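You operate a simulated robot arm through the tools that you are given. There is no shell and no other tool. Be economical: measure what you need, move in short steps, check, and stop when the job is done.

You are at the controls of a simulated two-armed robot. One attempt, no reset.

TASK
Pick up the green core chuck from the tool cart top with one hand, pass it to the other hand and put it on the hold plate top. Set down upright: core chuck.

Only the result counts: the job must be done as asked and must still hold three seconds after the hand-in. Knocking over, shifting, dropping, spilling or breaking anything else fails it.

THE ROBOT
Two 7-joint arms with two-finger parallel grippers on one trunk, on a base that drives. Base frame: it is fixed to the floor where the robot stands at the start and does not move with it; the origin is under the middle of the robot, x ahead of it, y to its left, z up; the surface under the hand at the start is at about z = 0.86. Readings come in m, rad, newtons and seconds.
The left shoulder is at the start at [0.07, 0.177, 1.07], the right one opposite. With the tool pointing down near the work surface each hand reaches from about 0.3 to 0.74 m from the robot's upright axis, wherever it stands, measured 20 degrees to its own side. Places, roughly: hold plate top (12x12 cm) [0.54, -2.7, 0.84]. Payload 3.43 kg a hand.
The tool frame of a hand sits at the grasp point between the pads (the TCP): z along the fingers, y along the line on which they close. The tips reach 0.03 m beyond it. Largest opening 0.094 m; finger width 0.028, thickness 0.01; the body of the gripper, 0.05 by 0.096 m, starts 0.055 m behind the TCP.
Orientation is told as [roll, pitch, yaw] about the base's x, y, z axes, in that order, counted from this pose: with the fingers straight down and closing along the base's y, the tool's x points along the base's -x, its y along +y and its z along -z.

THE INTERFACE
- The arms move only by the tool nudge_tool. It takes "left_moves", "right_moves" or both (then of equal length, played together; a hand with none holds still); each is a list of rows, each an object of numbers (a shift or turn left out is 0, a gripper value left out holds the last): "tx", "ty", "tz": the shift along the tool's x, y, z in cm; "ax", "ay", "az": the turn, a rotation vector about the tool's x, y, z in degrees; "hand": the finger opening in cm, from 0 to 9.4. In form: [{"tx": .., "ty": .., "tz": .., "ax": .., "ay": .., "az": .., "hand": ..}, ...]. A call has 1 to 12 rows; each row shifts and turns the commanded pose from where the row before left it, along the tool's axes as they then stand. A row lasts 0.2 s, in which the tool goes at most 0.05 m and 0.15 rad; a call with a longer step from one row to the next is refused whole, and so is a gripper value outside its range. Where a pose cannot be reached the arm comes as near as it can. A force on the tool above 40 N (or 10 N above the force at the start of the call, whichever is more), or a blocked arm, ends the call early, and 0.2 s more pass. Each finger travels about 0.153 m/s and halts on what it meets, pressing with about 28 N; the grip force reading is that of the motor and also rises with nothing between the fingers. The clock runs only during rows and for 0.2 s after the last one: add rows that do not move to give the fingers time. It gives the time, the measured TCP pose, the force on the tool (base axes), the opening and the grip force at its end, in the units of the frame above (readings bear some noise), with the torque about the TCP (base axes, N m) and any sound that the robot's microphone picked up.
- Cameras (640 x 400 px; columns grow to the right, rows downward): "scene" is now at [0.1306, -0.0245, 1.3809]; the picture's right is [-0.27, -0.96, -0.00], its down [-0.62, 0.17, -0.76] and it looks along [0.74, -0.21, -0.65] (base axes); focal length 257 px, centre (320, 200). "left" rides on the left gripper at [0.076, -0.014, -0.103] in its tool frame; the picture's right is [0.18, 0.98, 0.00], its down [-0.75, 0.14, -0.64] and it looks along [-0.63, 0.12, 0.77] (tool axes); focal length 243 px, centre (320, 200). "right" rides on the right gripper at [0.076, 0.014, -0.102] in its tool frame; the picture's right is [-0.18, 0.98, 0.00], its down [-0.75, -0.14, -0.64] and it looks along [-0.63, -0.12, 0.77] (tool axes); focal length 243 px, centre (320, 200). There is no depth. A picture from a camera that has moved, and an enlarged one, comes with that camera's place and axes in the base frame and with its lens.
- get_image(camera): a new picture of that camera. No time passes.
- slide_trunk(by): slides the trunk up (or, below 0, down) by that many m; the arms and the scene camera ride with it, the base frame stays. It gives what a move gives, with no picture.
- base_move(legs): drives the robot by 1 to 6 legs, each [ahead, turn to the left] in m and rad, along the robot's own axes; the way and the turn of a leg run together, so that a leg with both is an arc; at most 1.5 m and 3.142 rad a leg. The arms and the cameras ride along, it lands a little off, and it stops where it bumps. It gives what a move gives.
- aim_head(pan, tilt): turns the head with the scene camera to pan (to the left, within 1.501 rad either way) and tilt (down, from -0.506 to 1.204), counted from straight ahead of the robot. It gives what a move gives.
- close_up(camera, box): a new picture of the part [left, top, right, bottom] of that camera's present view, enlarged. No time passes.
- job_done(): hands the job in; it is judged then, once.

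Work in short steps. Places have to be worked out from the pictures, the camera data and where the tool is seen: move nearer, look again, correct. Check each grasp and each placing, and mend what went wrong. You have 120 turns and 92 pictures in all, those below and enlarged ones among them. Open the grippers and draw the arms clear of the work before you hand the job in, unless the task says otherwise; then end with one line.

The tools are called after "Call:" by a JSON object that holds its "op" and its "data". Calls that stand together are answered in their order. nudge_tool: Moves the arms, as the interface text tells. Its arguments: {"type":"object","properties":{"left_moves":{"type":"array","items":{"type":"object","properties":{"tx":{"type":"number"},"ty":{"type":"number"},"tz":{"type":"number"},"ax":{"type":"number"},"ay":{"type":"number"},"az":{"type":"number"},"hand":{"type":"number"}}}},"right_moves":{"type":"array","items":{"type":"object","properties":{"tx":{"type":"number"},"ty":{"type":"number"},"tz":{"type":"number"},"ax":{"type":"number"},"ay":{"type":"number"},"az":{"type":"number"},"hand":{"type":"number"}}}}},"required":[]} The other tools are called the same way: slide_trunk (by) slides the trunk up or down; base_move (legs) drives the base; aim_head (pan, tilt) turns the head that bears the scene camera; get_image (camera) takes a picture; close_up (camera, box) takes an enlarged picture of a part of a camera's view; job_done () hands the job in.

At the start:

```text
time: 0.0
left_eef_pos: [0.4805, 0.0691, 1.1227]
left_ee_rot: [-0.001, -0.001, 0.0]
left_contact_force: [-0.1, -0.1, -0.2]
left_torque: [0.01, -0.02, 0.0]
left_grip_width: 0.0939
left_grasp_force: 0.0
right_eef_pos: [0.4941, -0.3561, 1.1911]
right_ee_rot: [0.001, 0.001, 0.0]
right_contact_force: [0.5, -0.2, 0.1]
right_torque: [0.04, 0.02, -0.01]
right_grip_width: 0.0939
right_grasp_force: 0.0
trunk travel left (down, up): [-0.65, 0.19]
robot x, y, heading: [0.0022, -0.0058, -0.001]
head pan, tilt: [-0.272, 0.702]
```

scene: 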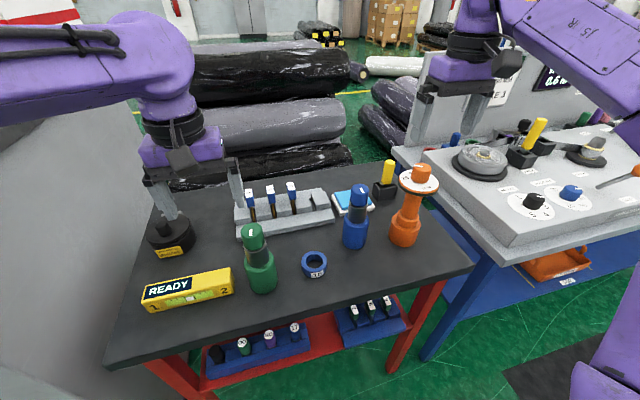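
right: 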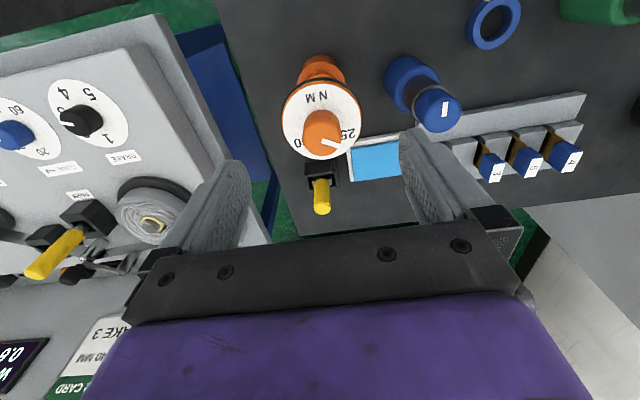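
left: 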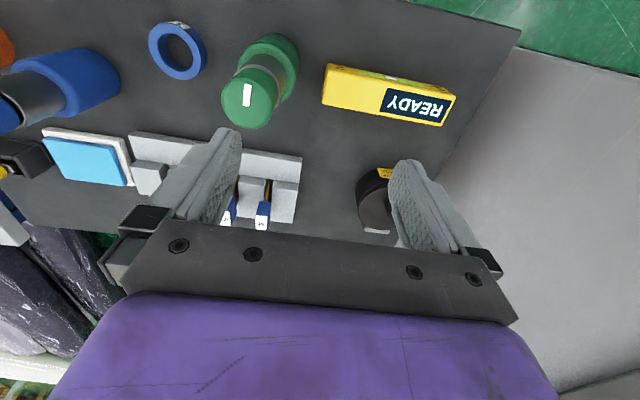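

The green chuck stands at about [0.49, 0.01]. I'll take a closer look at it, then find the plate to the right.

Call:
{"op": "close_up", "data": {"camera": "scene", "box": [180, 180, 380, 305]}}

Call:
{"op": "close_up", "data": {"camera": "left", "box": [140, 0, 460, 200]}}

Call:
{"op": "aim_head", "data": {"pan": -1.35, "tilt": 0.35}}

Call:
{"op": "get_image", "data": {"camera": "scene"}}

```text
3.20 times, centred on (280, 242) of scene
camera zoom: at [0.1306, -0.0245, 1.3809], right [-0.27, -0.96, 0.0], down [-0.62, 0.17, -0.76], along [0.74, -0.21, -0.65], focal length 824 px, centre (448, 64)
```

zoom: 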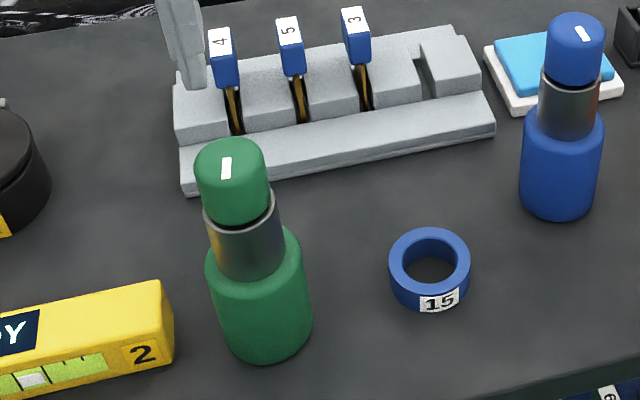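

```text
2.00 times, centred on (300, 100) of left
camera zoom: at [0.4058, 0.0556, 1.2273], right [-0.18, 0.98, 0.0], down [0.75, 0.14, 0.64], along [0.63, 0.12, -0.77], focal length 485 px, centre (360, 400)
```

zoom: 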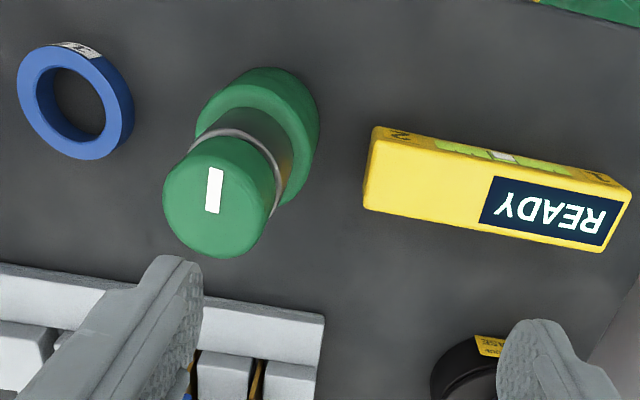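

```text
time: 1.3
left_eef_pos: [0.4826, 0.0711, 1.1229]
left_ee_rot: [-0.001, 0.0, 0.001]
left_contact_force: [0.8, -0.1, -0.6]
left_torque: [-0.01, 0.01, 0.0]
left_grip_width: 0.094
left_grasp_force: 0.1
right_eef_pos: [0.4927, -0.3553, 1.1899]
right_ee_rot: [0.0, -0.001, -0.001]
right_contact_force: [0.4, -0.4, 0.1]
right_torque: [0.01, -0.02, 0.02]
right_grip_width: 0.0942
right_grasp_force: 0.1
trunk travel left (down, up): [-0.65, 0.19]
robot x, y, heading: [0.0027, 0.0017, 0.002]
head pan, tilt: [-1.349, 0.351]
```

```text
86 pictures are left
camera scene: at [0.0695, -0.0925, 1.4123], right [-0.98, -0.22, 0.0], down [-0.08, 0.34, -0.94], along [0.21, -0.92, -0.34], focal length 257 px, centre (320, 200)
```

scene: 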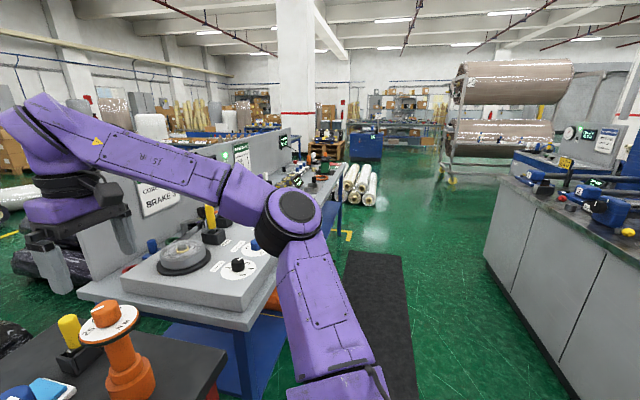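

The chuck has a 6.6 cm base, a neck and a 4.4 cm cap, with its top near z 1.02 at about [0.481, 0.008]. The left hand will grip the cap from above. First I move over it, then check.

Call:
{"op": "nudge_tool", "data": {"left_moves": [{"ty": -3.1, "hand": 9.4}, {"ty": -3.1}, {"tz": 3}, {}]}}

Call:
{"op": "get_image", "data": {"camera": "left"}}

Call:
{"op": "aim_head", "data": {"pan": -0.1, "tilt": 0.75}}

Call:
{"op": "get_image", "data": {"camera": "scene"}}

```text
time: 2.3
left_eef_pos: [0.483, 0.0077, 1.0918]
left_ee_rot: [-0.001, 0.002, 0.001]
left_contact_force: [-0.5, -1.0, -0.5]
left_torque: [0.02, 0.04, 0.01]
left_grip_width: 0.0941
left_grasp_force: 0.1
right_eef_pos: [0.4929, -0.357, 1.1908]
right_ee_rot: [0.001, -0.002, 0.0]
right_contact_force: [0.1, 0.0, -0.2]
right_torque: [0.03, 0.01, 0.0]
right_grip_width: 0.094
right_grasp_force: 0.1
trunk travel left (down, up): [-0.65, 0.19]
robot x, y, heading: [0.0026, 0.0017, 0.001]
head pan, tilt: [-1.349, 0.351]
```

```text
85 pictures are left
camera left: at [0.4075, -0.0062, 1.1969], right [-0.18, 0.98, 0.0], down [0.75, 0.14, 0.64], along [0.63, 0.12, -0.77], focal length 243 px, centre (320, 200)
```

left: 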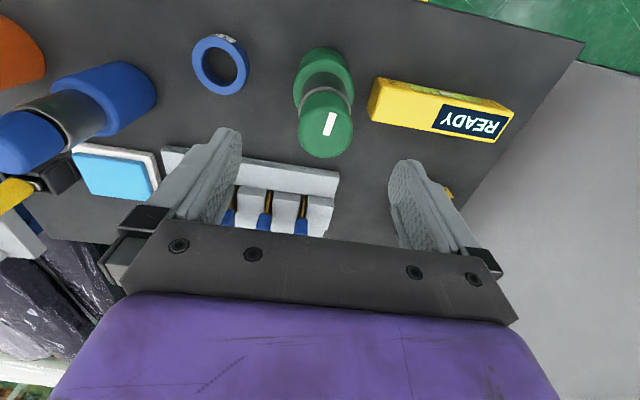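

```text
time: 3.8
left_eef_pos: [0.4839, 0.0092, 1.0931]
left_ee_rot: [0.0, -0.001, 0.001]
left_contact_force: [0.7, 0.7, 0.4]
left_torque: [0.01, -0.02, 0.0]
left_grip_width: 0.0941
left_grasp_force: 0.1
right_eef_pos: [0.493, -0.3557, 1.1914]
right_ee_rot: [0.0, 0.0, 0.0]
right_contact_force: [0.2, -0.3, 0.0]
right_torque: [0.03, 0.0, 0.0]
right_grip_width: 0.0941
right_grasp_force: 0.1
trunk travel left (down, up): [-0.65, 0.19]
robot x, y, heading: [0.0041, -0.0023, 0.001]
head pan, tilt: [-0.099, 0.75]
```

```text
84 pictures are left
camera scene: at [0.1314, -0.01, 1.3767], right [-0.1, -0.99, 0.0], down [-0.68, 0.07, -0.73], along [0.73, -0.07, -0.68], focal length 257 px, centre (320, 200)
```

scene: 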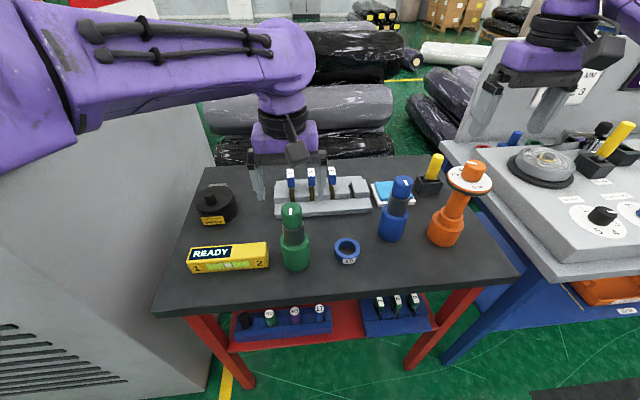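

The cap is at about [0.482, 0.013] with its top at 1.02. I shift slightly left, descend to z≈1.0 and look before closing.

Call:
{"op": "nudge_tool", "data": {"left_moves": [{"ty": 0.3, "tz": 2}, {"tz": 2.5}, {"tz": 2.5}, {"tz": 2.1}, {}]}}

Call:
{"op": "get_image", "data": {"camera": "left"}}

Call:
{"op": "close_up", "data": {"camera": "scene", "box": [210, 120, 370, 280]}}

```text
time: 5.0
left_eef_pos: [0.4808, 0.0129, 0.9994]
left_ee_rot: [0.0, -0.001, 0.002]
left_contact_force: [-0.4, -0.1, -0.5]
left_torque: [0.02, 0.02, -0.02]
left_grip_width: 0.094
left_grasp_force: 0.1
right_eef_pos: [0.4927, -0.3558, 1.1903]
right_ee_rot: [0.0, -0.001, 0.0]
right_contact_force: [-0.3, 0.3, 0.4]
right_torque: [0.0, 0.01, -0.02]
right_grip_width: 0.0939
right_grasp_force: 0.1
trunk travel left (down, up): [-0.65, 0.19]
robot x, y, heading: [0.002, 0.0013, 0.002]
head pan, tilt: [-0.099, 0.75]
```

```text
83 pictures are left
camera left: at [0.4056, -0.0019, 1.105], right [-0.18, 0.98, 0.0], down [0.75, 0.14, 0.64], along [0.63, 0.12, -0.77], focal length 243 px, centre (320, 200)
```

left: 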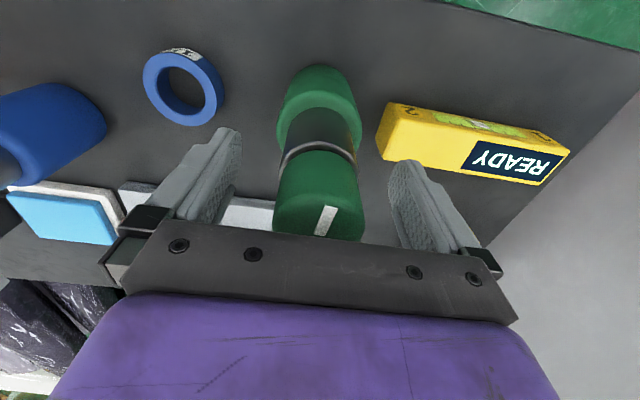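

```text
2.50 times, centred on (290, 200) of scene
camera zoom: at [0.1311, -0.01, 1.3768], right [-0.1, -1.0, 0.0], down [-0.68, 0.07, -0.73], along [0.73, -0.07, -0.68], focal length 643 px, centre (395, 200)
```

zoom: 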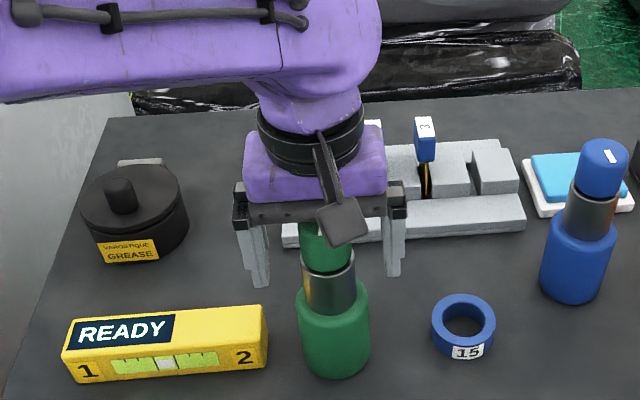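

The fingers straddle the cap centrally, so I close.

Call:
{"op": "nudge_tool", "data": {"left_moves": [{"hand": 5.5}, {"hand": 4.6}, {"hand": 3}, {"hand": 2}, {}]}}

Call:
{"op": "nudge_tool", "data": {"left_moves": [{"tz": -1}, {"tz": -2}, {}]}}

Call:
{"op": "get_image", "data": {"camera": "scene"}}

```text
time: 6.2
left_eef_pos: [0.4813, 0.0115, 1.0014]
left_ee_rot: [0.001, 0.002, -0.001]
left_contact_force: [-0.2, -1.6, 0.5]
left_torque: [-0.07, -0.02, 0.03]
left_grip_width: 0.0432
left_grasp_force: 28.6
right_eef_pos: [0.4933, -0.3552, 1.191]
right_ee_rot: [-0.002, 0.0, 0.001]
right_contact_force: [-0.7, 0.5, 0.5]
right_torque: [-0.01, -0.01, 0.0]
right_grip_width: 0.0941
right_grasp_force: 0.0
trunk travel left (down, up): [-0.65, 0.19]
robot x, y, heading: [-0.0028, -0.0028, -0.002]
head pan, tilt: [-0.099, 0.75]
```

```text
time: 7.0
left_eef_pos: [0.4817, 0.011, 1.0299]
left_ee_rot: [-0.001, 0.0, -0.001]
left_contact_force: [-0.3, 0.3, -6.0]
left_torque: [0.02, 0.01, -0.01]
left_grip_width: 0.0433
left_grasp_force: 28.1
right_eef_pos: [0.4949, -0.3556, 1.1898]
right_ee_rot: [-0.001, 0.003, 0.001]
right_contact_force: [0.3, -1.2, 0.5]
right_torque: [-0.06, 0.05, 0.01]
right_grip_width: 0.0938
right_grasp_force: 0.0
trunk travel left (down, up): [-0.65, 0.19]
robot x, y, heading: [-0.001, -0.0024, 0.002]
head pan, tilt: [-0.099, 0.75]
```

```text
81 pictures are left
camera scene: at [0.1327, -0.0099, 1.3765], right [-0.1, -1.0, 0.0], down [-0.68, 0.07, -0.73], along [0.73, -0.07, -0.68], focal length 257 px, centre (320, 200)
```

scene: 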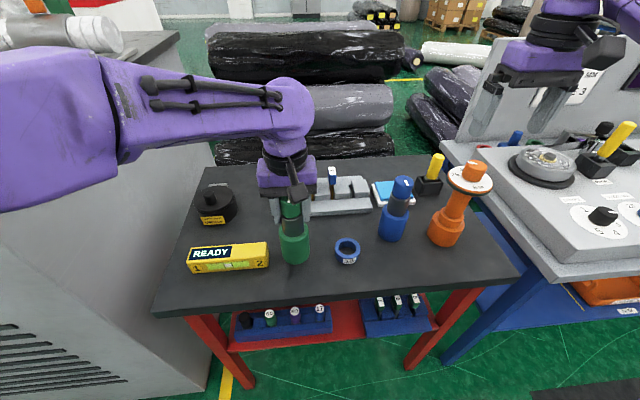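

Gripped firmly (width 4.3 cm, about 0.6 kg). I lift it well clear and back the robot off from the cart to work in free space.

Call:
{"op": "nudge_tool", "data": {"left_moves": [{"tz": -4}, {"tz": -4}, {"tz": -4}, {"tz": -4}, {}]}}

Call:
{"op": "base_move", "data": {"legs": [[-0.5, 0]]}}

Call:
{"op": "aim_head", "data": {"pan": -0.6, "tilt": 0.4}}

Call:
{"op": "get_image", "data": {"camera": "scene"}}

```text
time: 8.2
left_eef_pos: [0.4835, 0.0097, 1.1931]
left_ee_rot: [0.002, 0.002, 0.001]
left_contact_force: [0.9, 0.3, -6.2]
left_torque: [0.01, -0.01, -0.03]
left_grip_width: 0.0431
left_grasp_force: 27.9
right_eef_pos: [0.4944, -0.357, 1.1907]
right_ee_rot: [-0.001, 0.002, -0.001]
right_contact_force: [-0.3, 1.3, -0.4]
right_torque: [0.01, -0.02, 0.02]
right_grip_width: 0.094
right_grasp_force: 0.1
trunk travel left (down, up): [-0.65, 0.19]
robot x, y, heading: [0.0028, -0.0012, 0.002]
head pan, tilt: [-0.099, 0.75]
```

```text
time: 11.1
left_eef_pos: [-0.0218, 0.0074, 1.1937]
left_ee_rot: [0.0, 0.003, -0.006]
left_contact_force: [0.0, 0.4, -5.3]
left_torque: [-0.01, -0.01, -0.02]
left_grip_width: 0.0433
left_grasp_force: 27.9
right_eef_pos: [-0.0132, -0.3578, 1.1891]
right_ee_rot: [0.001, 0.001, -0.007]
right_contact_force: [0.8, 0.4, -0.2]
right_torque: [0.02, 0.02, 0.01]
right_grip_width: 0.0938
right_grasp_force: 0.0
trunk travel left (down, up): [-0.65, 0.19]
robot x, y, heading: [-0.5052, 0.0032, -0.002]
head pan, tilt: [-0.099, 0.75]
```

```text
time: 12.1
left_eef_pos: [-0.0222, 0.0085, 1.1915]
left_ee_rot: [0.0, 0.003, -0.004]
left_contact_force: [-0.8, -0.1, -5.7]
left_torque: [-0.01, -0.03, -0.02]
left_grip_width: 0.0432
left_grasp_force: 28.0
right_eef_pos: [-0.0123, -0.3574, 1.1907]
right_ee_rot: [0.0, 0.001, -0.007]
right_contact_force: [0.4, -0.4, 0.1]
right_torque: [0.01, -0.02, -0.01]
right_grip_width: 0.0941
right_grasp_force: 0.1
trunk travel left (down, up): [-0.65, 0.19]
robot x, y, heading: [-0.5055, 0.0001, -0.007]
head pan, tilt: [-0.6, 0.4]
```

```text
80 pictures are left
camera scene: at [-0.3793, -0.0531, 1.4076], right [-0.57, -0.82, 0.0], down [-0.32, 0.22, -0.92], along [0.76, -0.52, -0.39], focal length 257 px, centre (320, 200)
```

scene: 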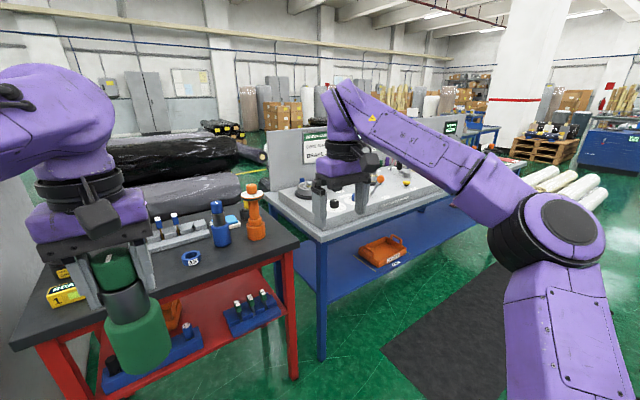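

The path along -y at x≈-0.5 looks clear. I turn right, drive half the way, then look ahead.

Call:
{"op": "base_move", "data": {"legs": [[0, -1.57], [1.3, 0]]}}

Call:
{"op": "aim_head", "data": {"pan": 0.5, "tilt": 0.4}}

Call:
{"op": "get_image", "data": {"camera": "scene"}}

```text
time: 22.4
left_eef_pos: [-0.541, -1.7658, 1.1924]
left_ee_rot: [0.0, -0.001, -1.604]
left_contact_force: [-0.2, -0.1, -5.1]
left_torque: [0.01, 0.05, 0.0]
left_grip_width: 0.0431
left_grasp_force: 27.9
right_eef_pos: [-0.9061, -1.7654, 1.1908]
right_ee_rot: [0.0, 0.001, -1.603]
right_contact_force: [0.8, 0.5, 0.1]
right_torque: [0.01, -0.03, 0.02]
right_grip_width: 0.0939
right_grasp_force: 0.1
trunk travel left (down, up): [-0.65, 0.19]
robot x, y, heading: [-0.5347, -1.2841, -1.603]
head pan, tilt: [-0.6, 0.4]
```

```text
time: 23.7
left_eef_pos: [-0.541, -1.7664, 1.1924]
left_ee_rot: [0.0, 0.0, -1.603]
left_contact_force: [-0.1, -0.3, -5.6]
left_torque: [-0.04, 0.0, 0.03]
left_grip_width: 0.043
left_grasp_force: 28.0
right_eef_pos: [-0.9061, -1.767, 1.1912]
right_ee_rot: [-0.002, 0.003, -1.603]
right_contact_force: [0.2, 0.1, -1.3]
right_torque: [-0.01, 0.0, 0.01]
right_grip_width: 0.0942
right_grasp_force: 0.0
trunk travel left (down, up): [-0.65, 0.19]
robot x, y, heading: [-0.5348, -1.2813, -1.605]
head pan, tilt: [0.499, 0.4]
```

```text
79 pictures are left
camera scene: at [-0.4956, -1.4193, 1.4077], right [-0.89, -0.45, 0.0], down [-0.17, 0.35, -0.92], along [0.41, -0.82, -0.39], focal length 257 px, centre (320, 200)
```

scene: 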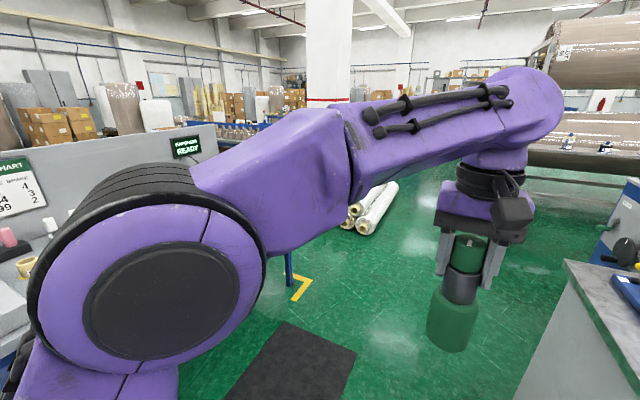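

Free floor here, so I do the handover here. The counter corner ahead at about [-0.9, -2.4] needs respect later. I turn the right hand so its fingers will point to the left, first the yaw by 90°.

Call:
{"op": "nudge_tool", "data": {"right_moves": [{"az": 8.2}, {"az": 8.2}, {"az": 8.2}, {"az": 8.2}, {"az": 8.2}, {"az": 8.2}, {"az": 8.2}, {"az": 8.2}, {"az": 8.2}, {"az": 8.2}, {"az": 8}, {}]}}

Call:
{"op": "nudge_tool", "data": {"right_moves": [{"ay": 8.3}, {"ay": 8.3}, {"ay": 8.3}, {"ay": 8.3}, {"ay": 8.3}, {"ay": 8.3}, {"ay": 8.3}, {"ay": 8.3}, {"ay": 8.3}, {}]}}

Call:
{"op": "aim_head", "data": {"pan": -0.3, "tilt": 0.5}}

Call:
{"op": "get_image", "data": {"camera": "scene"}}

```text
time: 26.3
left_eef_pos: [-0.5416, -1.7665, 1.1922]
left_ee_rot: [0.001, 0.003, -1.604]
left_contact_force: [0.1, 0.1, -5.7]
left_torque: [0.0, 0.0, -0.02]
left_grip_width: 0.0432
left_grasp_force: 28.3
right_eef_pos: [-1.0043, -1.7542, 1.27]
right_ee_rot: [0.001, 0.002, -2.926]
right_contact_force: [-0.6, 0.1, -0.3]
right_torque: [0.05, -0.01, -0.01]
right_grip_width: 0.094
right_grasp_force: 0.0
right hand out of reach, approached as far as the arm can: row 6, 7, 8, 9, 10, 11
trunk travel left (down, up): [-0.65, 0.19]
robot x, y, heading: [-0.5349, -1.287, -1.601]
head pan, tilt: [0.499, 0.4]
```

```text
time: 28.5
left_eef_pos: [-0.5404, -1.7676, 1.1925]
left_ee_rot: [0.0, 0.002, -1.603]
left_contact_force: [0.3, -0.1, -6.0]
left_torque: [-0.01, 0.02, 0.04]
left_grip_width: 0.0432
left_grasp_force: 27.7
right_eef_pos: [-1.0118, -1.7029, 1.238]
right_ee_rot: [-0.002, 0.409, -2.957]
right_contact_force: [-0.2, -1.4, -0.4]
right_torque: [-0.03, -0.02, -0.01]
right_grip_width: 0.0942
right_grasp_force: 0.0
right hand out of reach, approached as far as the arm can: row 2, 3, 4, 5, 6, 7, 8, 9
trunk travel left (down, up): [-0.65, 0.19]
robot x, y, heading: [-0.5361, -1.2823, -1.609]
head pan, tilt: [0.499, 0.4]
```

```text
time: 29.6
left_eef_pos: [-0.5417, -1.7669, 1.1927]
left_ee_rot: [0.0, 0.002, -1.604]
left_contact_force: [-0.5, -1.0, -4.9]
left_torque: [-0.04, 0.03, 0.0]
left_grip_width: 0.0431
left_grasp_force: 28.4
right_eef_pos: [-1.0105, -1.7047, 1.2383]
right_ee_rot: [-0.001, 0.411, -2.958]
right_contact_force: [-0.4, -0.5, 0.0]
right_torque: [0.0, 0.0, 0.0]
right_grip_width: 0.0938
right_grasp_force: 0.0
trunk travel left (down, up): [-0.65, 0.19]
robot x, y, heading: [-0.5372, -1.2885, -1.604]
head pan, tilt: [-0.3, 0.499]
```

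```text
78 pictures are left
camera scene: at [-0.5668, -1.4224, 1.3986], right [-0.95, 0.33, 0.0], down [0.16, 0.45, -0.88], along [-0.29, -0.83, -0.48], focal length 257 px, centre (320, 200)
```

scene: 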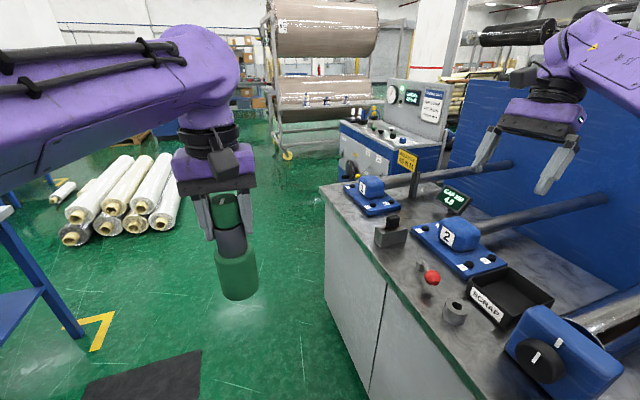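

The right wrist can't go that way; the scale of yaw is limited. I'll undo those turns and look at the plate area before choosing the handover angles.

Call:
{"op": "nudge_tool", "data": {"right_moves": [{"ay": -8}, {"ay": -8}, {"ay": -8}, {"az": -8}, {"az": -8}, {"az": -8}, {"az": -8}, {"az": -8}, {"az": -8}, {"az": -8}, {"az": -8}, {"az": -8}]}}

Call:
{"op": "base_move", "data": {"legs": [[0, 0.85]]}}

Call:
{"op": "aim_head", "data": {"pan": -0.25, "tilt": 0.4}}

Call:
{"op": "get_image", "data": {"camera": "scene"}}

```text
time: 32.2
left_eef_pos: [-0.5407, -1.7663, 1.1921]
left_ee_rot: [0.0, 0.0, -1.604]
left_contact_force: [-0.2, -0.3, -6.2]
left_torque: [-0.04, -0.01, -0.01]
left_grip_width: 0.0431
left_grasp_force: 27.6
right_eef_pos: [-1.0128, -1.7031, 1.2384]
right_ee_rot: [-0.01, -0.001, -1.697]
right_contact_force: [0.5, -0.5, 1.4]
right_torque: [-0.02, 0.01, 0.0]
right_grip_width: 0.094
right_grasp_force: 0.1
trunk travel left (down, up): [-0.65, 0.19]
robot x, y, heading: [-0.5334, -1.285, -1.603]
head pan, tilt: [-0.3, 0.499]
```

```text
time: 34.8
left_eef_pos: [-0.1765, -1.6085, 1.1924]
left_ee_rot: [0.0, 0.003, -0.755]
left_contact_force: [0.0, 0.4, -6.2]
left_torque: [0.02, 0.01, -0.03]
left_grip_width: 0.0431
left_grasp_force: 28.0
right_eef_pos: [-0.5339, -1.9204, 1.2373]
right_ee_rot: [-0.007, -0.001, -0.853]
right_contact_force: [0.4, 0.9, -0.3]
right_torque: [0.01, -0.01, 0.02]
right_grip_width: 0.094
right_grasp_force: 0.0
trunk travel left (down, up): [-0.65, 0.19]
robot x, y, heading: [-0.5355, -1.2814, -0.752]
head pan, tilt: [-0.3, 0.499]
```

```text
time: 35.5
left_eef_pos: [-0.1766, -1.608, 1.1921]
left_ee_rot: [-0.002, 0.002, -0.754]
left_contact_force: [0.5, 0.1, -6.5]
left_torque: [0.0, -0.01, 0.01]
left_grip_width: 0.0429
left_grasp_force: 28.1
right_eef_pos: [-0.5335, -1.9196, 1.2371]
right_ee_rot: [-0.007, -0.001, -0.851]
right_contact_force: [-0.5, -0.4, 0.0]
right_torque: [-0.01, -0.01, -0.01]
right_grip_width: 0.0941
right_grasp_force: 0.1
trunk travel left (down, up): [-0.65, 0.19]
robot x, y, heading: [-0.5323, -1.2842, -0.755]
head pan, tilt: [-0.25, 0.4]
```

```text
77 pictures are left
camera scene: at [-0.4483, -1.3987, 1.4077], right [-0.84, -0.54, 0.0], down [-0.21, 0.33, -0.92], along [0.49, -0.78, -0.39], focal length 257 px, centre (320, 200)
```

scene: 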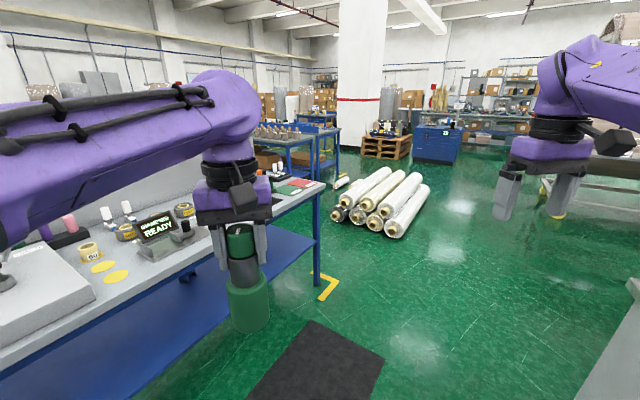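

Call:
{"op": "close_up", "data": {"camera": "scene", "box": [60, 160, 340, 335]}}

```text
2.29 times, centred on (200, 248) of scene
camera zoom: at [-0.4483, -1.3987, 1.4077], right [-0.84, -0.54, 0.0], down [-0.21, 0.33, -0.92], along [0.49, -0.78, -0.39], focal length 588 px, centre (594, 91)
```

zoom: 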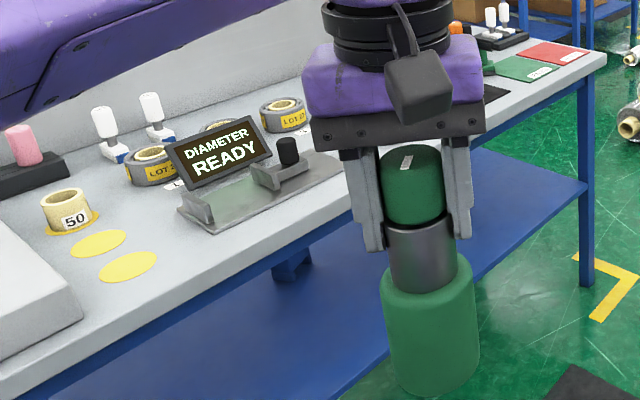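

The hold plate is the red flat pad at the bench end, open to the front and right. So the right hand should hold the chuck base from the back-right, tilted about 50°. I orient it that way.

Call:
{"op": "nudge_tool", "data": {"right_moves": [{"az": -7.7}, {"az": -7.7}, {"az": -7.7}, {"az": -7.7}, {"az": -7.7}, {"az": -7.7}, {"ay": -8.3}, {"ay": -8.3}, {"ay": -8.3}, {"ay": -8.3}, {"ay": -8.3}, {"ay": -8.3}]}}

Call:
{"op": "get_image", "data": {"camera": "right"}}

Call:
{"op": "get_image", "data": {"camera": "scene"}}

```text
time: 38.1
left_eef_pos: [-0.1778, -1.6099, 1.1919]
left_ee_rot: [0.001, 0.002, -0.754]
left_contact_force: [0.4, -1.3, -5.9]
left_torque: [0.02, 0.0, -0.02]
left_grip_width: 0.0431
left_grasp_force: 27.9
right_eef_pos: [-0.5237, -2.0057, 1.2794]
right_ee_rot: [-0.004, -0.866, -0.039]
right_contact_force: [0.1, 0.2, -0.8]
right_torque: [-0.04, -0.01, 0.02]
right_grip_width: 0.0941
right_grasp_force: 0.0
right hand out of reach, approached as far as the arm can: row 9, 10, 11, 12
trunk travel left (down, up): [-0.65, 0.19]
robot x, y, heading: [-0.5313, -1.2861, -0.755]
head pan, tilt: [-0.25, 0.4]
```

```text
75 pictures are left
camera right: at [-0.652, -1.987, 1.2884], right [0.16, 0.98, 0.14], down [-0.01, -0.14, 0.99], along [0.99, -0.16, -0.02], focal length 243 px, centre (320, 200)
```

right: 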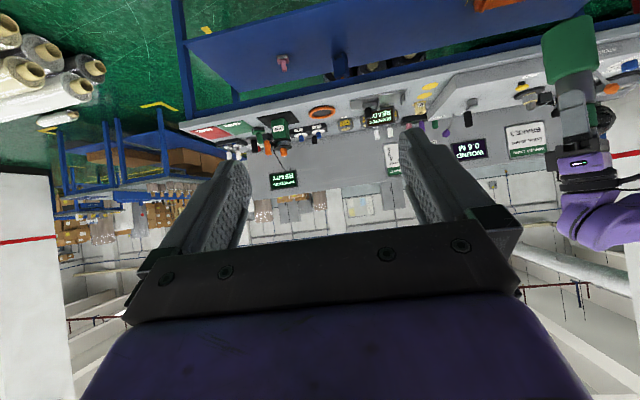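

```text
74 pictures are left
camera scene: at [-0.45, -1.4008, 1.4076], right [-0.84, -0.54, 0.0], down [-0.21, 0.33, -0.92], along [0.49, -0.78, -0.39], focal length 257 px, centre (320, 200)
```

scene: 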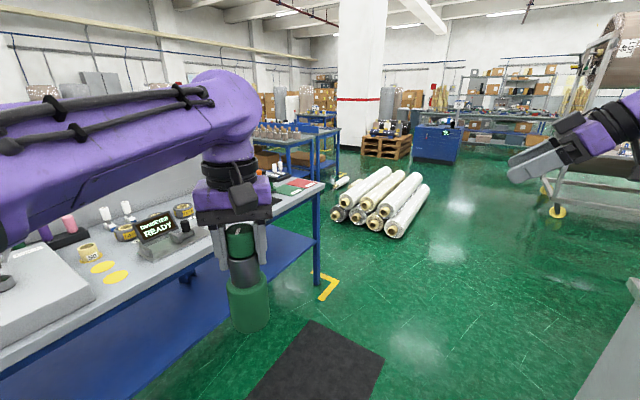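

The right hand reached tilt 50° with fingers toward world +x. Chuck axis is at [-0.178, -1.61] with base z 1.052 to 1.13; I'll bring the right hand to a pre-grasp point behind it.

Call:
{"op": "nudge_tool", "data": {"right_moves": [{"ty": 3.96, "tz": 2.36, "tx": -0.77}, {"ty": 3.96, "tz": 2.36, "tx": -0.77}, {"ty": 3.96, "tz": 2.36, "tx": -0.77}, {"ty": 3.96, "tz": 2.36, "tx": -0.77}, {"ty": 3.96, "tz": 2.36, "tx": -0.77}, {"ty": 3.96, "tz": 2.36, "tx": -0.77}, {"ty": 3.96, "tz": 2.36, "tx": -0.77}, {}]}}

Call:
{"op": "get_image", "data": {"camera": "right"}}

```text
time: 39.9
left_eef_pos: [-0.1763, -1.6084, 1.1923]
left_ee_rot: [0.001, 0.002, -0.754]
left_contact_force: [-0.4, -0.2, -6.1]
left_torque: [-0.02, 0.01, 0.0]
left_grip_width: 0.0432
left_grasp_force: 27.8
right_eef_pos: [-0.2955, -1.8483, 1.2553]
right_ee_rot: [-0.01, -0.863, -0.039]
right_contact_force: [0.0, -0.3, 0.1]
right_torque: [0.01, 0.01, 0.04]
right_grip_width: 0.0941
right_grasp_force: 0.1
right hand out of reach, approached as far as the arm can: row 1, 2, 3, 4, 5
trunk travel left (down, up): [-0.65, 0.19]
robot x, y, heading: [-0.5328, -1.2831, -0.757]
head pan, tilt: [-0.25, 0.4]
```

```text
73 pictures are left
camera right: at [-0.4244, -1.8293, 1.2628], right [0.16, 0.98, 0.13], down [-0.01, -0.14, 0.99], along [0.99, -0.16, -0.02], focal length 243 px, centre (320, 200)
```

right: 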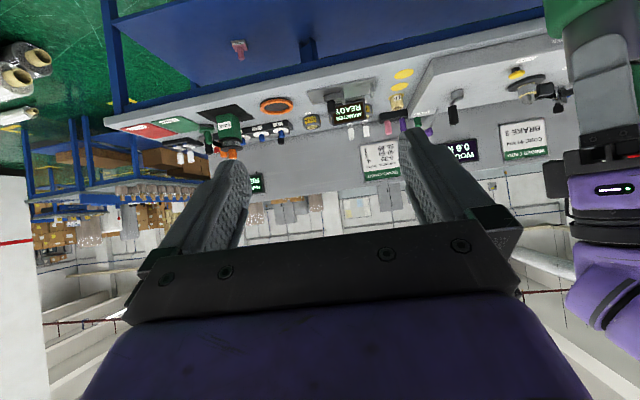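

Reached normal reach again; I continue sideways and down to the pre-grasp point.

Call:
{"op": "nudge_tool", "data": {"right_moves": [{"ty": 3.0, "tz": 0.75, "tx": 2.2}, {"ty": 4.0, "tz": 0.75, "tx": 1.6}, {"ty": 4.0, "tz": 0.75, "tx": 1.1}, {"ty": 4.4, "tz": 0.75, "tx": 0.4}, {"ty": 4.4, "tz": 0.75}, {"ty": 4.1, "tz": 0.3}, {}]}}

Call:
{"op": "get_image", "data": {"camera": "right"}}

Call:
{"op": "aim_head", "data": {"pan": 0.0, "tilt": 0.6}}

Call:
{"op": "get_image", "data": {"camera": "scene"}}

```text
time: 41.5
left_eef_pos: [-0.176, -1.6084, 1.1936]
left_ee_rot: [0.002, 0.001, -0.755]
left_contact_force: [-0.3, -0.3, -6.0]
left_torque: [0.03, -0.01, -0.03]
left_grip_width: 0.0431
left_grasp_force: 28.1
right_eef_pos: [-0.2756, -1.6916, 1.2274]
right_ee_rot: [-0.007, -0.858, -0.025]
right_contact_force: [0.4, 0.0, -0.6]
right_torque: [-0.02, -0.01, 0.04]
right_grip_width: 0.094
right_grasp_force: 0.0
right hand out of reach, approached as far as the arm can: row 4, 5, 6
trunk travel left (down, up): [-0.65, 0.19]
robot x, y, heading: [-0.5337, -1.2872, -0.753]
head pan, tilt: [-0.25, 0.4]
```

```text
72 pictures are left
camera right: at [-0.4043, -1.6736, 1.2377], right [0.15, 0.98, 0.14], down [0.01, -0.14, 0.99], along [0.99, -0.15, -0.03], focal length 243 px, centre (320, 200)
```

right: 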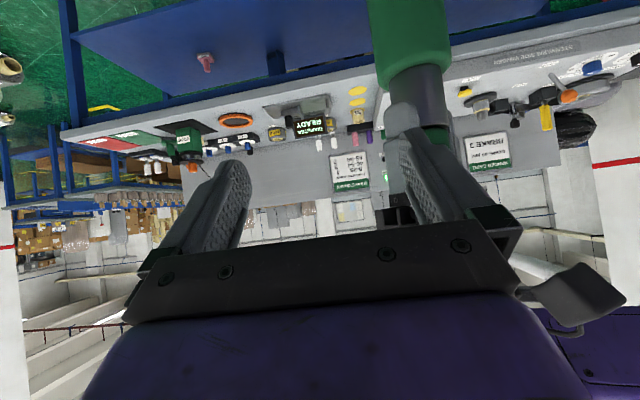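

```text
time: 42.3
left_eef_pos: [-0.1757, -1.6086, 1.1926]
left_ee_rot: [-0.001, 0.003, -0.752]
left_contact_force: [0.6, 0.4, -4.7]
left_torque: [0.02, 0.01, -0.01]
left_grip_width: 0.0428
left_grasp_force: 28.5
right_eef_pos: [-0.275, -1.6908, 1.2278]
right_ee_rot: [-0.008, -0.856, -0.024]
right_contact_force: [0.4, -1.1, 0.7]
right_torque: [-0.04, 0.0, 0.0]
right_grip_width: 0.0938
right_grasp_force: 0.2
trunk travel left (down, up): [-0.65, 0.19]
robot x, y, heading: [-0.535, -1.2831, -0.75]
head pan, tilt: [0.0, 0.6]
```

```text
71 pictures are left
camera scene: at [-0.4338, -1.3811, 1.3895], right [-0.69, -0.73, 0.0], down [-0.41, 0.39, -0.82], along [0.6, -0.57, -0.57], focal length 257 px, centre (320, 200)
```

scene: 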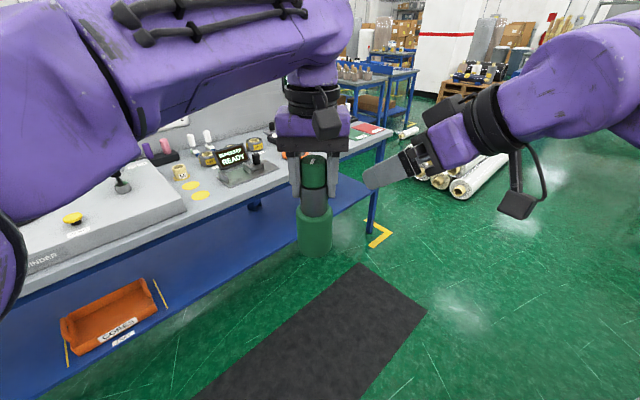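

The right hand is near its inner limit, so I bring the chuck to it: left hand forward, slightly right and up.

Call:
{"op": "nudge_tool", "data": {"left_moves": [{"tx": -2.75, "ty": -0.8, "tz": -1.1}, {"tx": -2.75, "ty": -0.8, "tz": -1.1}, {"tx": -2.75, "ty": -0.8, "tz": -1.1}, {"tx": -2.75, "ty": -0.8, "tz": -1.1}, {}]}}

Call:
{"op": "nudge_tool", "data": {"right_moves": [{"tz": 2}, {"tz": 2}, {}]}}

Call:
{"op": "get_image", "data": {"camera": "right"}}

Call:
{"op": "get_image", "data": {"camera": "scene"}}

```text
time: 43.5
left_eef_pos: [-0.147, -1.657, 1.2133]
left_ee_rot: [-0.001, 0.001, -0.753]
left_contact_force: [0.2, -0.5, -4.6]
left_torque: [0.01, -0.02, 0.01]
left_grip_width: 0.0431
left_grasp_force: 27.8
left hand out of reach, approached as far as the arm can: row 2, 3, 4
right_eef_pos: [-0.2755, -1.6905, 1.228]
right_ee_rot: [-0.006, -0.855, -0.025]
right_contact_force: [-0.2, 0.6, 0.6]
right_torque: [0.0, 0.04, -0.01]
right_grip_width: 0.094
right_grasp_force: 0.1
trunk travel left (down, up): [-0.65, 0.19]
robot x, y, heading: [-0.536, -1.2822, -0.752]
head pan, tilt: [0.0, 0.6]
```

```text
time: 44.3
left_eef_pos: [-0.1485, -1.6561, 1.2144]
left_ee_rot: [-0.003, -0.002, -0.752]
left_contact_force: [-0.8, -0.2, -6.6]
left_torque: [-0.01, 0.02, 0.01]
left_grip_width: 0.0429
left_grasp_force: 28.2
right_eef_pos: [-0.2445, -1.6971, 1.2069]
right_ee_rot: [-0.006, -0.863, -0.036]
right_contact_force: [0.1, -0.6, -0.3]
right_torque: [0.02, 0.02, -0.02]
right_grip_width: 0.094
right_grasp_force: 0.1
right hand out of reach, approached as far as the arm can: row 1
trunk travel left (down, up): [-0.65, 0.19]
robot x, y, heading: [-0.5333, -1.2833, -0.752]
head pan, tilt: [0.0, 0.6]
```

```text
70 pictures are left
camera right: at [-0.3726, -1.6782, 1.2145], right [0.16, 0.98, 0.14], down [0.0, -0.14, 0.99], along [0.99, -0.16, -0.02], focal length 243 px, centre (320, 200)
```

right: 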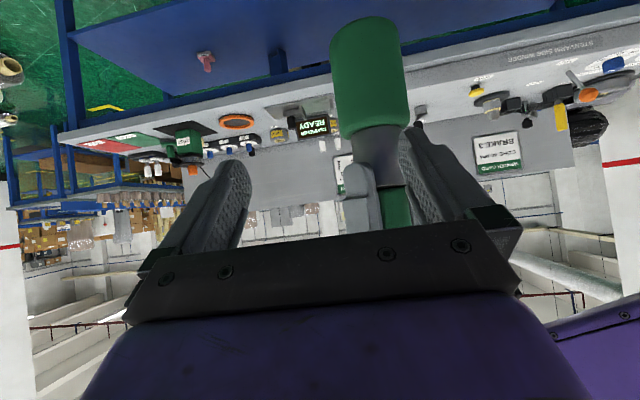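

```text
69 pictures are left
camera scene: at [-0.4345, -1.3814, 1.3895], right [-0.69, -0.73, 0.0], down [-0.41, 0.39, -0.82], along [0.6, -0.56, -0.57], focal length 257 px, centre (320, 200)
```

scene: 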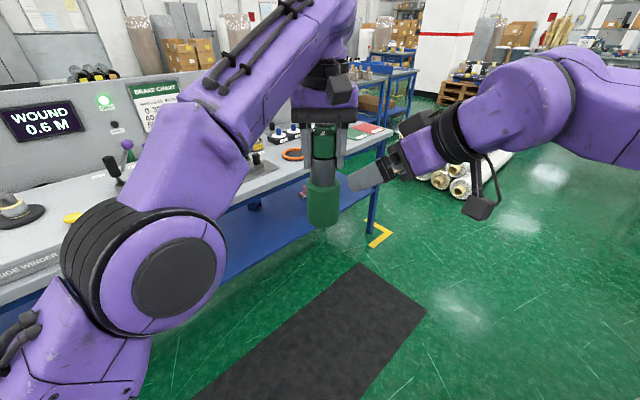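

Both hands are too high relative to the shoulders for good reach. I lower both together by 15 cm and shift the right hand sideways into line.

Call:
{"op": "nudge_tool", "data": {"left_moves": [{"tz": 3.75}, {"tz": 3.75}, {"tz": 3.75}, {"tz": 3.75}, {}], "right_moves": [{"tz": 2.1, "tx": 2.86}, {"tz": 2.1, "tx": 2.86}, {"tz": 2.1, "tx": 2.86}, {"tz": 2.1, "tx": 2.86}, {}]}}

Call:
{"op": "get_image", "data": {"camera": "right"}}

```text
time: 45.5
left_eef_pos: [-0.1472, -1.6556, 1.0634]
left_ee_rot: [0.001, -0.001, -0.756]
left_contact_force: [-0.5, 0.4, -5.6]
left_torque: [-0.02, 0.01, 0.03]
left_grip_width: 0.0431
left_grasp_force: 27.9
right_eef_pos: [-0.2427, -1.7113, 1.0687]
right_ee_rot: [-0.01, -0.864, -0.036]
right_contact_force: [-0.3, 0.5, -0.8]
right_torque: [0.01, 0.0, -0.04]
right_grip_width: 0.0942
right_grasp_force: 0.0
right hand out of reach, approached as far as the arm can: row 1, 2
trunk travel left (down, up): [-0.65, 0.19]
robot x, y, heading: [-0.5348, -1.2841, -0.75]
head pan, tilt: [0.0, 0.6]
```

```text
68 pictures are left
camera right: at [-0.3711, -1.6917, 1.076], right [0.16, 0.98, 0.13], down [0.0, -0.14, 0.99], along [0.99, -0.16, -0.02], focal length 243 px, centre (320, 200)
```

right: 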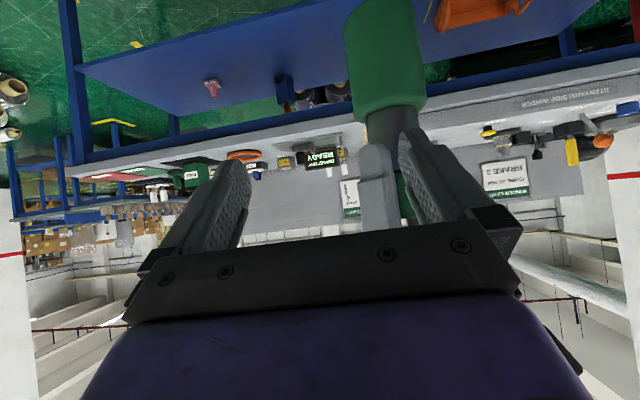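

Left now has reach; I move the chuck 5.3 cm forward and 2.7 cm right to align it with the right gripper.

Call:
{"op": "nudge_tool", "data": {"left_moves": [{"tx": -2.65, "ty": -1.35}, {"tx": -2.65, "ty": -1.35}, {}]}}

Call:
{"op": "get_image", "data": {"camera": "right"}}

Call:
{"op": "get_image", "data": {"camera": "scene"}}

```text
time: 46.3
left_eef_pos: [-0.1254, -1.7108, 1.0605]
left_ee_rot: [0.002, 0.002, -0.751]
left_contact_force: [-0.2, 0.5, -6.1]
left_torque: [-0.02, -0.04, 0.01]
left_grip_width: 0.0432
left_grasp_force: 27.8
right_eef_pos: [-0.2417, -1.7103, 1.0683]
right_ee_rot: [-0.01, -0.863, -0.037]
right_contact_force: [0.5, -1.0, 0.3]
right_torque: [0.01, 0.03, -0.02]
right_grip_width: 0.094
right_grasp_force: 0.2
trunk travel left (down, up): [-0.65, 0.19]
robot x, y, heading: [-0.5358, -1.2847, -0.755]
head pan, tilt: [0.0, 0.6]
```

```text
67 pictures are left
camera right: at [-0.3717, -1.6909, 1.0769], right [0.16, 0.98, 0.13], down [0.0, -0.13, 0.99], along [0.99, -0.16, -0.02], focal length 243 px, centre (320, 200)
```

right: 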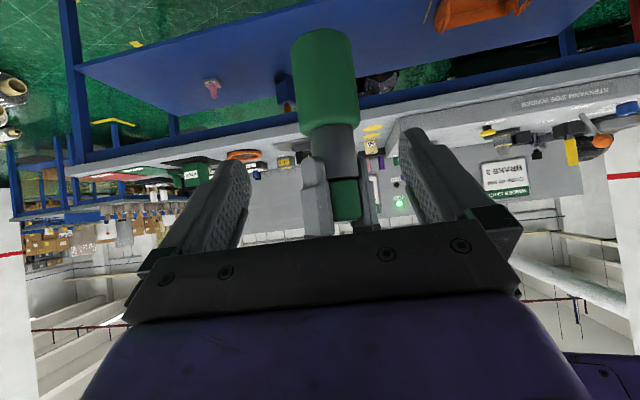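

```text
66 pictures are left
camera scene: at [-0.4347, -1.3797, 1.3897], right [-0.69, -0.73, 0.0], down [-0.41, 0.39, -0.83], along [0.6, -0.57, -0.56], focal length 257 px, centre (320, 200)
```

scene: 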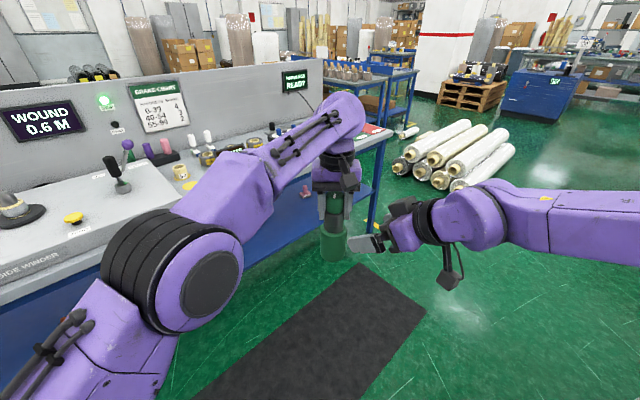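

Aligned per readings and picture. I advance along the fingers most of the way, then check.

Call:
{"op": "nudge_tool", "data": {"right_moves": [{"tx": 0.65, "tz": 2.5, "ty": 0.1}, {"tx": 0.6, "tz": 2.5, "ty": 0.1}, {"tz": 2.5, "ty": 0.05}, {"tz": 2.5}, {}]}}

Call:
{"op": "get_image", "data": {"camera": "right"}}

Call:
{"op": "close_up", "data": {"camera": "scene", "box": [270, 140, 470, 300]}}

```text
time: 47.5
left_eef_pos: [-0.1272, -1.7116, 1.0626]
left_ee_rot: [-0.001, -0.001, -0.752]
left_contact_force: [0.5, 0.5, -6.0]
left_torque: [0.01, -0.02, 0.03]
left_grip_width: 0.0429
left_grasp_force: 28.0
right_eef_pos: [-0.1748, -1.7114, 0.9925]
right_ee_rot: [-0.009, -0.864, -0.039]
right_contact_force: [-0.5, -0.2, -0.2]
right_torque: [0.02, -0.02, 0.03]
right_grip_width: 0.0941
right_grasp_force: 0.0
trunk travel left (down, up): [-0.65, 0.19]
robot x, y, heading: [-0.5354, -1.2879, -0.755]
head pan, tilt: [0.0, 0.6]
```

```text
65 pictures are left
camera right: at [-0.304, -1.6924, 1.0], right [0.16, 0.98, 0.13], down [-0.01, -0.14, 0.99], along [0.99, -0.16, -0.02], focal length 243 px, centre (320, 200)
```

right: 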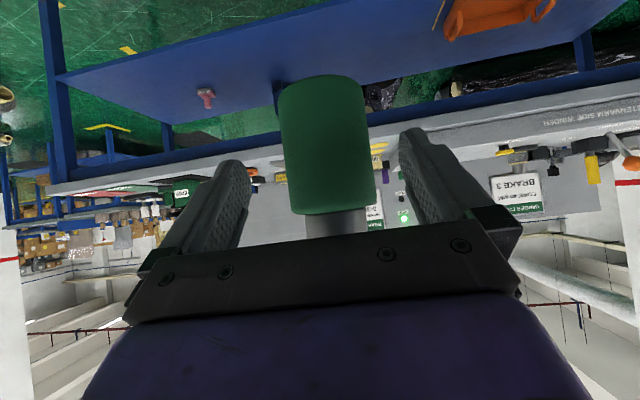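

```text
2.50 times, centred on (370, 220) of scene
camera zoom: at [-0.4347, -1.381, 1.3896], right [-0.69, -0.73, 0.0], down [-0.41, 0.39, -0.82], along [0.6, -0.56, -0.57], focal length 643 px, centre (195, 150)
```

zoom: 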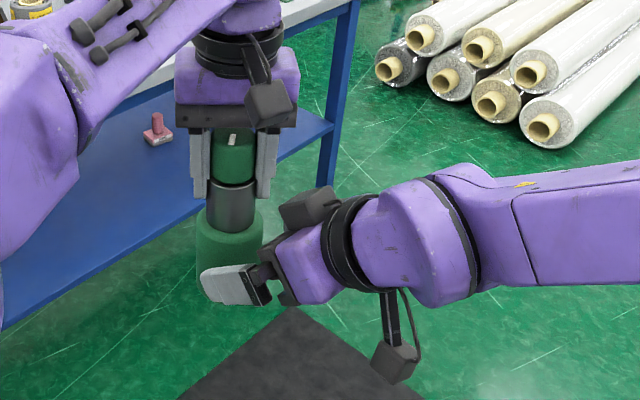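

Well centred; the base spans z 0.925–1.0. I advance the last 4.5 cm and close the right gripper on the base.

Call:
{"op": "nudge_tool", "data": {"right_moves": [{"tz": 2.3}, {"tz": 2.2, "ty": 0.1}, {}]}}

Call:
{"op": "get_image", "data": {"camera": "right"}}

Call:
{"op": "close_up", "data": {"camera": "scene", "box": [270, 140, 470, 300]}}

```text
time: 48.3
left_eef_pos: [-0.1255, -1.7124, 1.062]
left_ee_rot: [0.001, 0.0, -0.754]
left_contact_force: [-0.2, 0.2, -5.8]
left_torque: [-0.01, -0.02, 0.01]
left_grip_width: 0.0427
left_grasp_force: 28.4
right_eef_pos: [-0.1417, -1.7127, 0.9637]
right_ee_rot: [-0.009, -0.863, -0.038]
right_contact_force: [-0.9, -0.1, 0.5]
right_torque: [0.05, 0.01, -0.02]
right_grip_width: 0.0941
right_grasp_force: 0.0
trunk travel left (down, up): [-0.65, 0.19]
robot x, y, heading: [-0.532, -1.2835, -0.751]
head pan, tilt: [0.0, 0.6]
```

```text
63 pictures are left
camera right: at [-0.2698, -1.6931, 0.9715], right [0.16, 0.98, 0.13], down [-0.01, -0.14, 0.99], along [0.99, -0.16, -0.02], focal length 243 px, centre (320, 200)
```

right: 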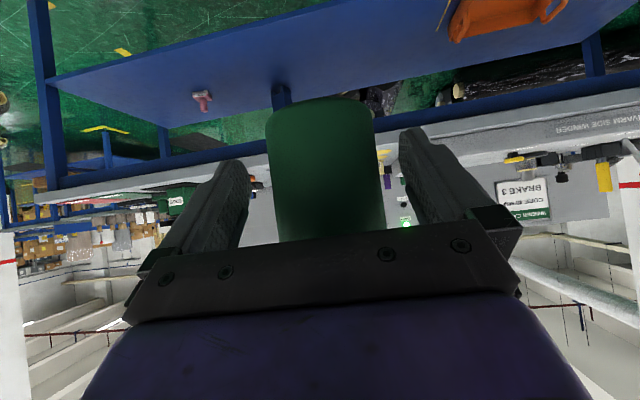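

```text
2.50 times, centred on (370, 220) of scene
camera zoom: at [-0.4343, -1.3811, 1.3895], right [-0.69, -0.73, 0.0], down [-0.41, 0.39, -0.82], along [0.6, -0.56, -0.57], focal length 643 px, centre (195, 150)
```

zoom: 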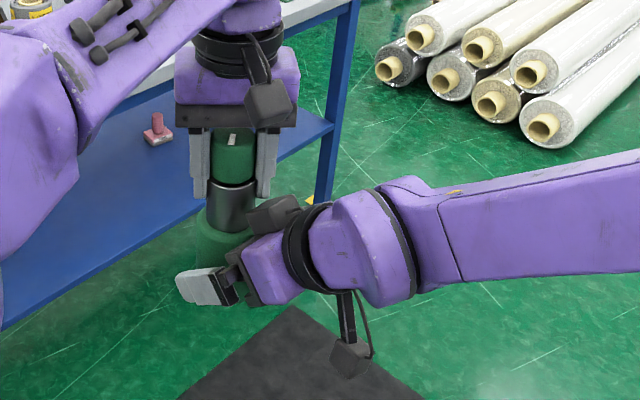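

In place with no contact. Closing the right hand on the base.

Call:
{"op": "nudge_tool", "data": {"right_moves": [{"hand": 7.5}, {"hand": 6.8}, {"hand": 5.5}, {"hand": 4.5}, {}]}}

Call:
{"op": "get_image", "data": {"camera": "right"}}

```text
time: 49.5
left_eef_pos: [-0.1265, -1.7133, 1.0624]
left_ee_rot: [-0.003, 0.001, -0.751]
left_contact_force: [2.7, -19.2, -5.9]
left_torque: [-1.04, -0.13, 0.42]
left_grip_width: 0.0429
left_grasp_force: 28.0
right_eef_pos: [-0.1406, -1.7117, 0.9632]
right_ee_rot: [-0.009, -0.861, -0.035]
right_contact_force: [-1.9, 18.2, 0.4]
right_torque: [-0.76, -0.13, -0.14]
right_grip_width: 0.0641
right_grasp_force: 28.1
trunk travel left (down, up): [-0.65, 0.19]
robot x, y, heading: [-0.5357, -1.2847, -0.759]
head pan, tilt: [0.0, 0.6]
```

```text
61 pictures are left
camera right: at [-0.2695, -1.6925, 0.9713], right [0.16, 0.98, 0.13], down [0.0, -0.14, 0.99], along [0.99, -0.16, -0.02], focal length 243 px, centre (320, 200)
```

right: 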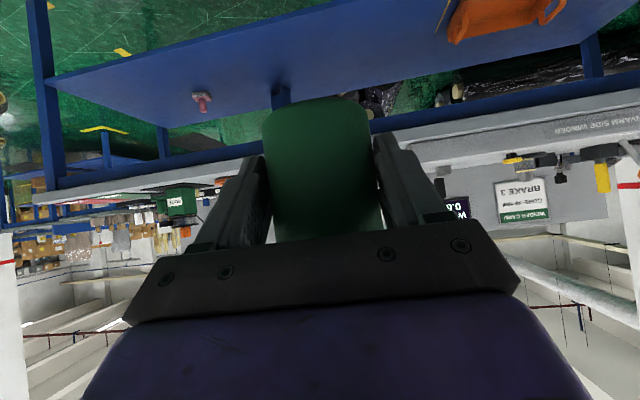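

Grip width 6.4 cm, held by both. There's about 18 N of sideways strain, so I ease the right hand a couple of mm before releasing the left.

Call:
{"op": "nudge_tool", "data": {"right_moves": [{"ty": 0.2}, {}]}}

```text
time: 50.1
left_eef_pos: [-0.1249, -1.7129, 1.061]
left_ee_rot: [0.0, 0.003, -0.753]
left_contact_force: [-5.5, -9.1, -0.9]
left_torque: [-0.62, 0.48, 0.1]
left_grip_width: 0.0432
left_grasp_force: 27.7
right_eef_pos: [-0.1416, -1.7099, 0.9625]
right_ee_rot: [-0.008, -0.864, -0.038]
right_contact_force: [5.0, 8.3, 0.4]
right_torque: [-0.25, 0.11, 0.04]
right_grip_width: 0.064
right_grasp_force: 27.8
trunk travel left (down, up): [-0.65, 0.19]
robot x, y, heading: [-0.5348, -1.2843, -0.756]
head pan, tilt: [0.0, 0.6]
```

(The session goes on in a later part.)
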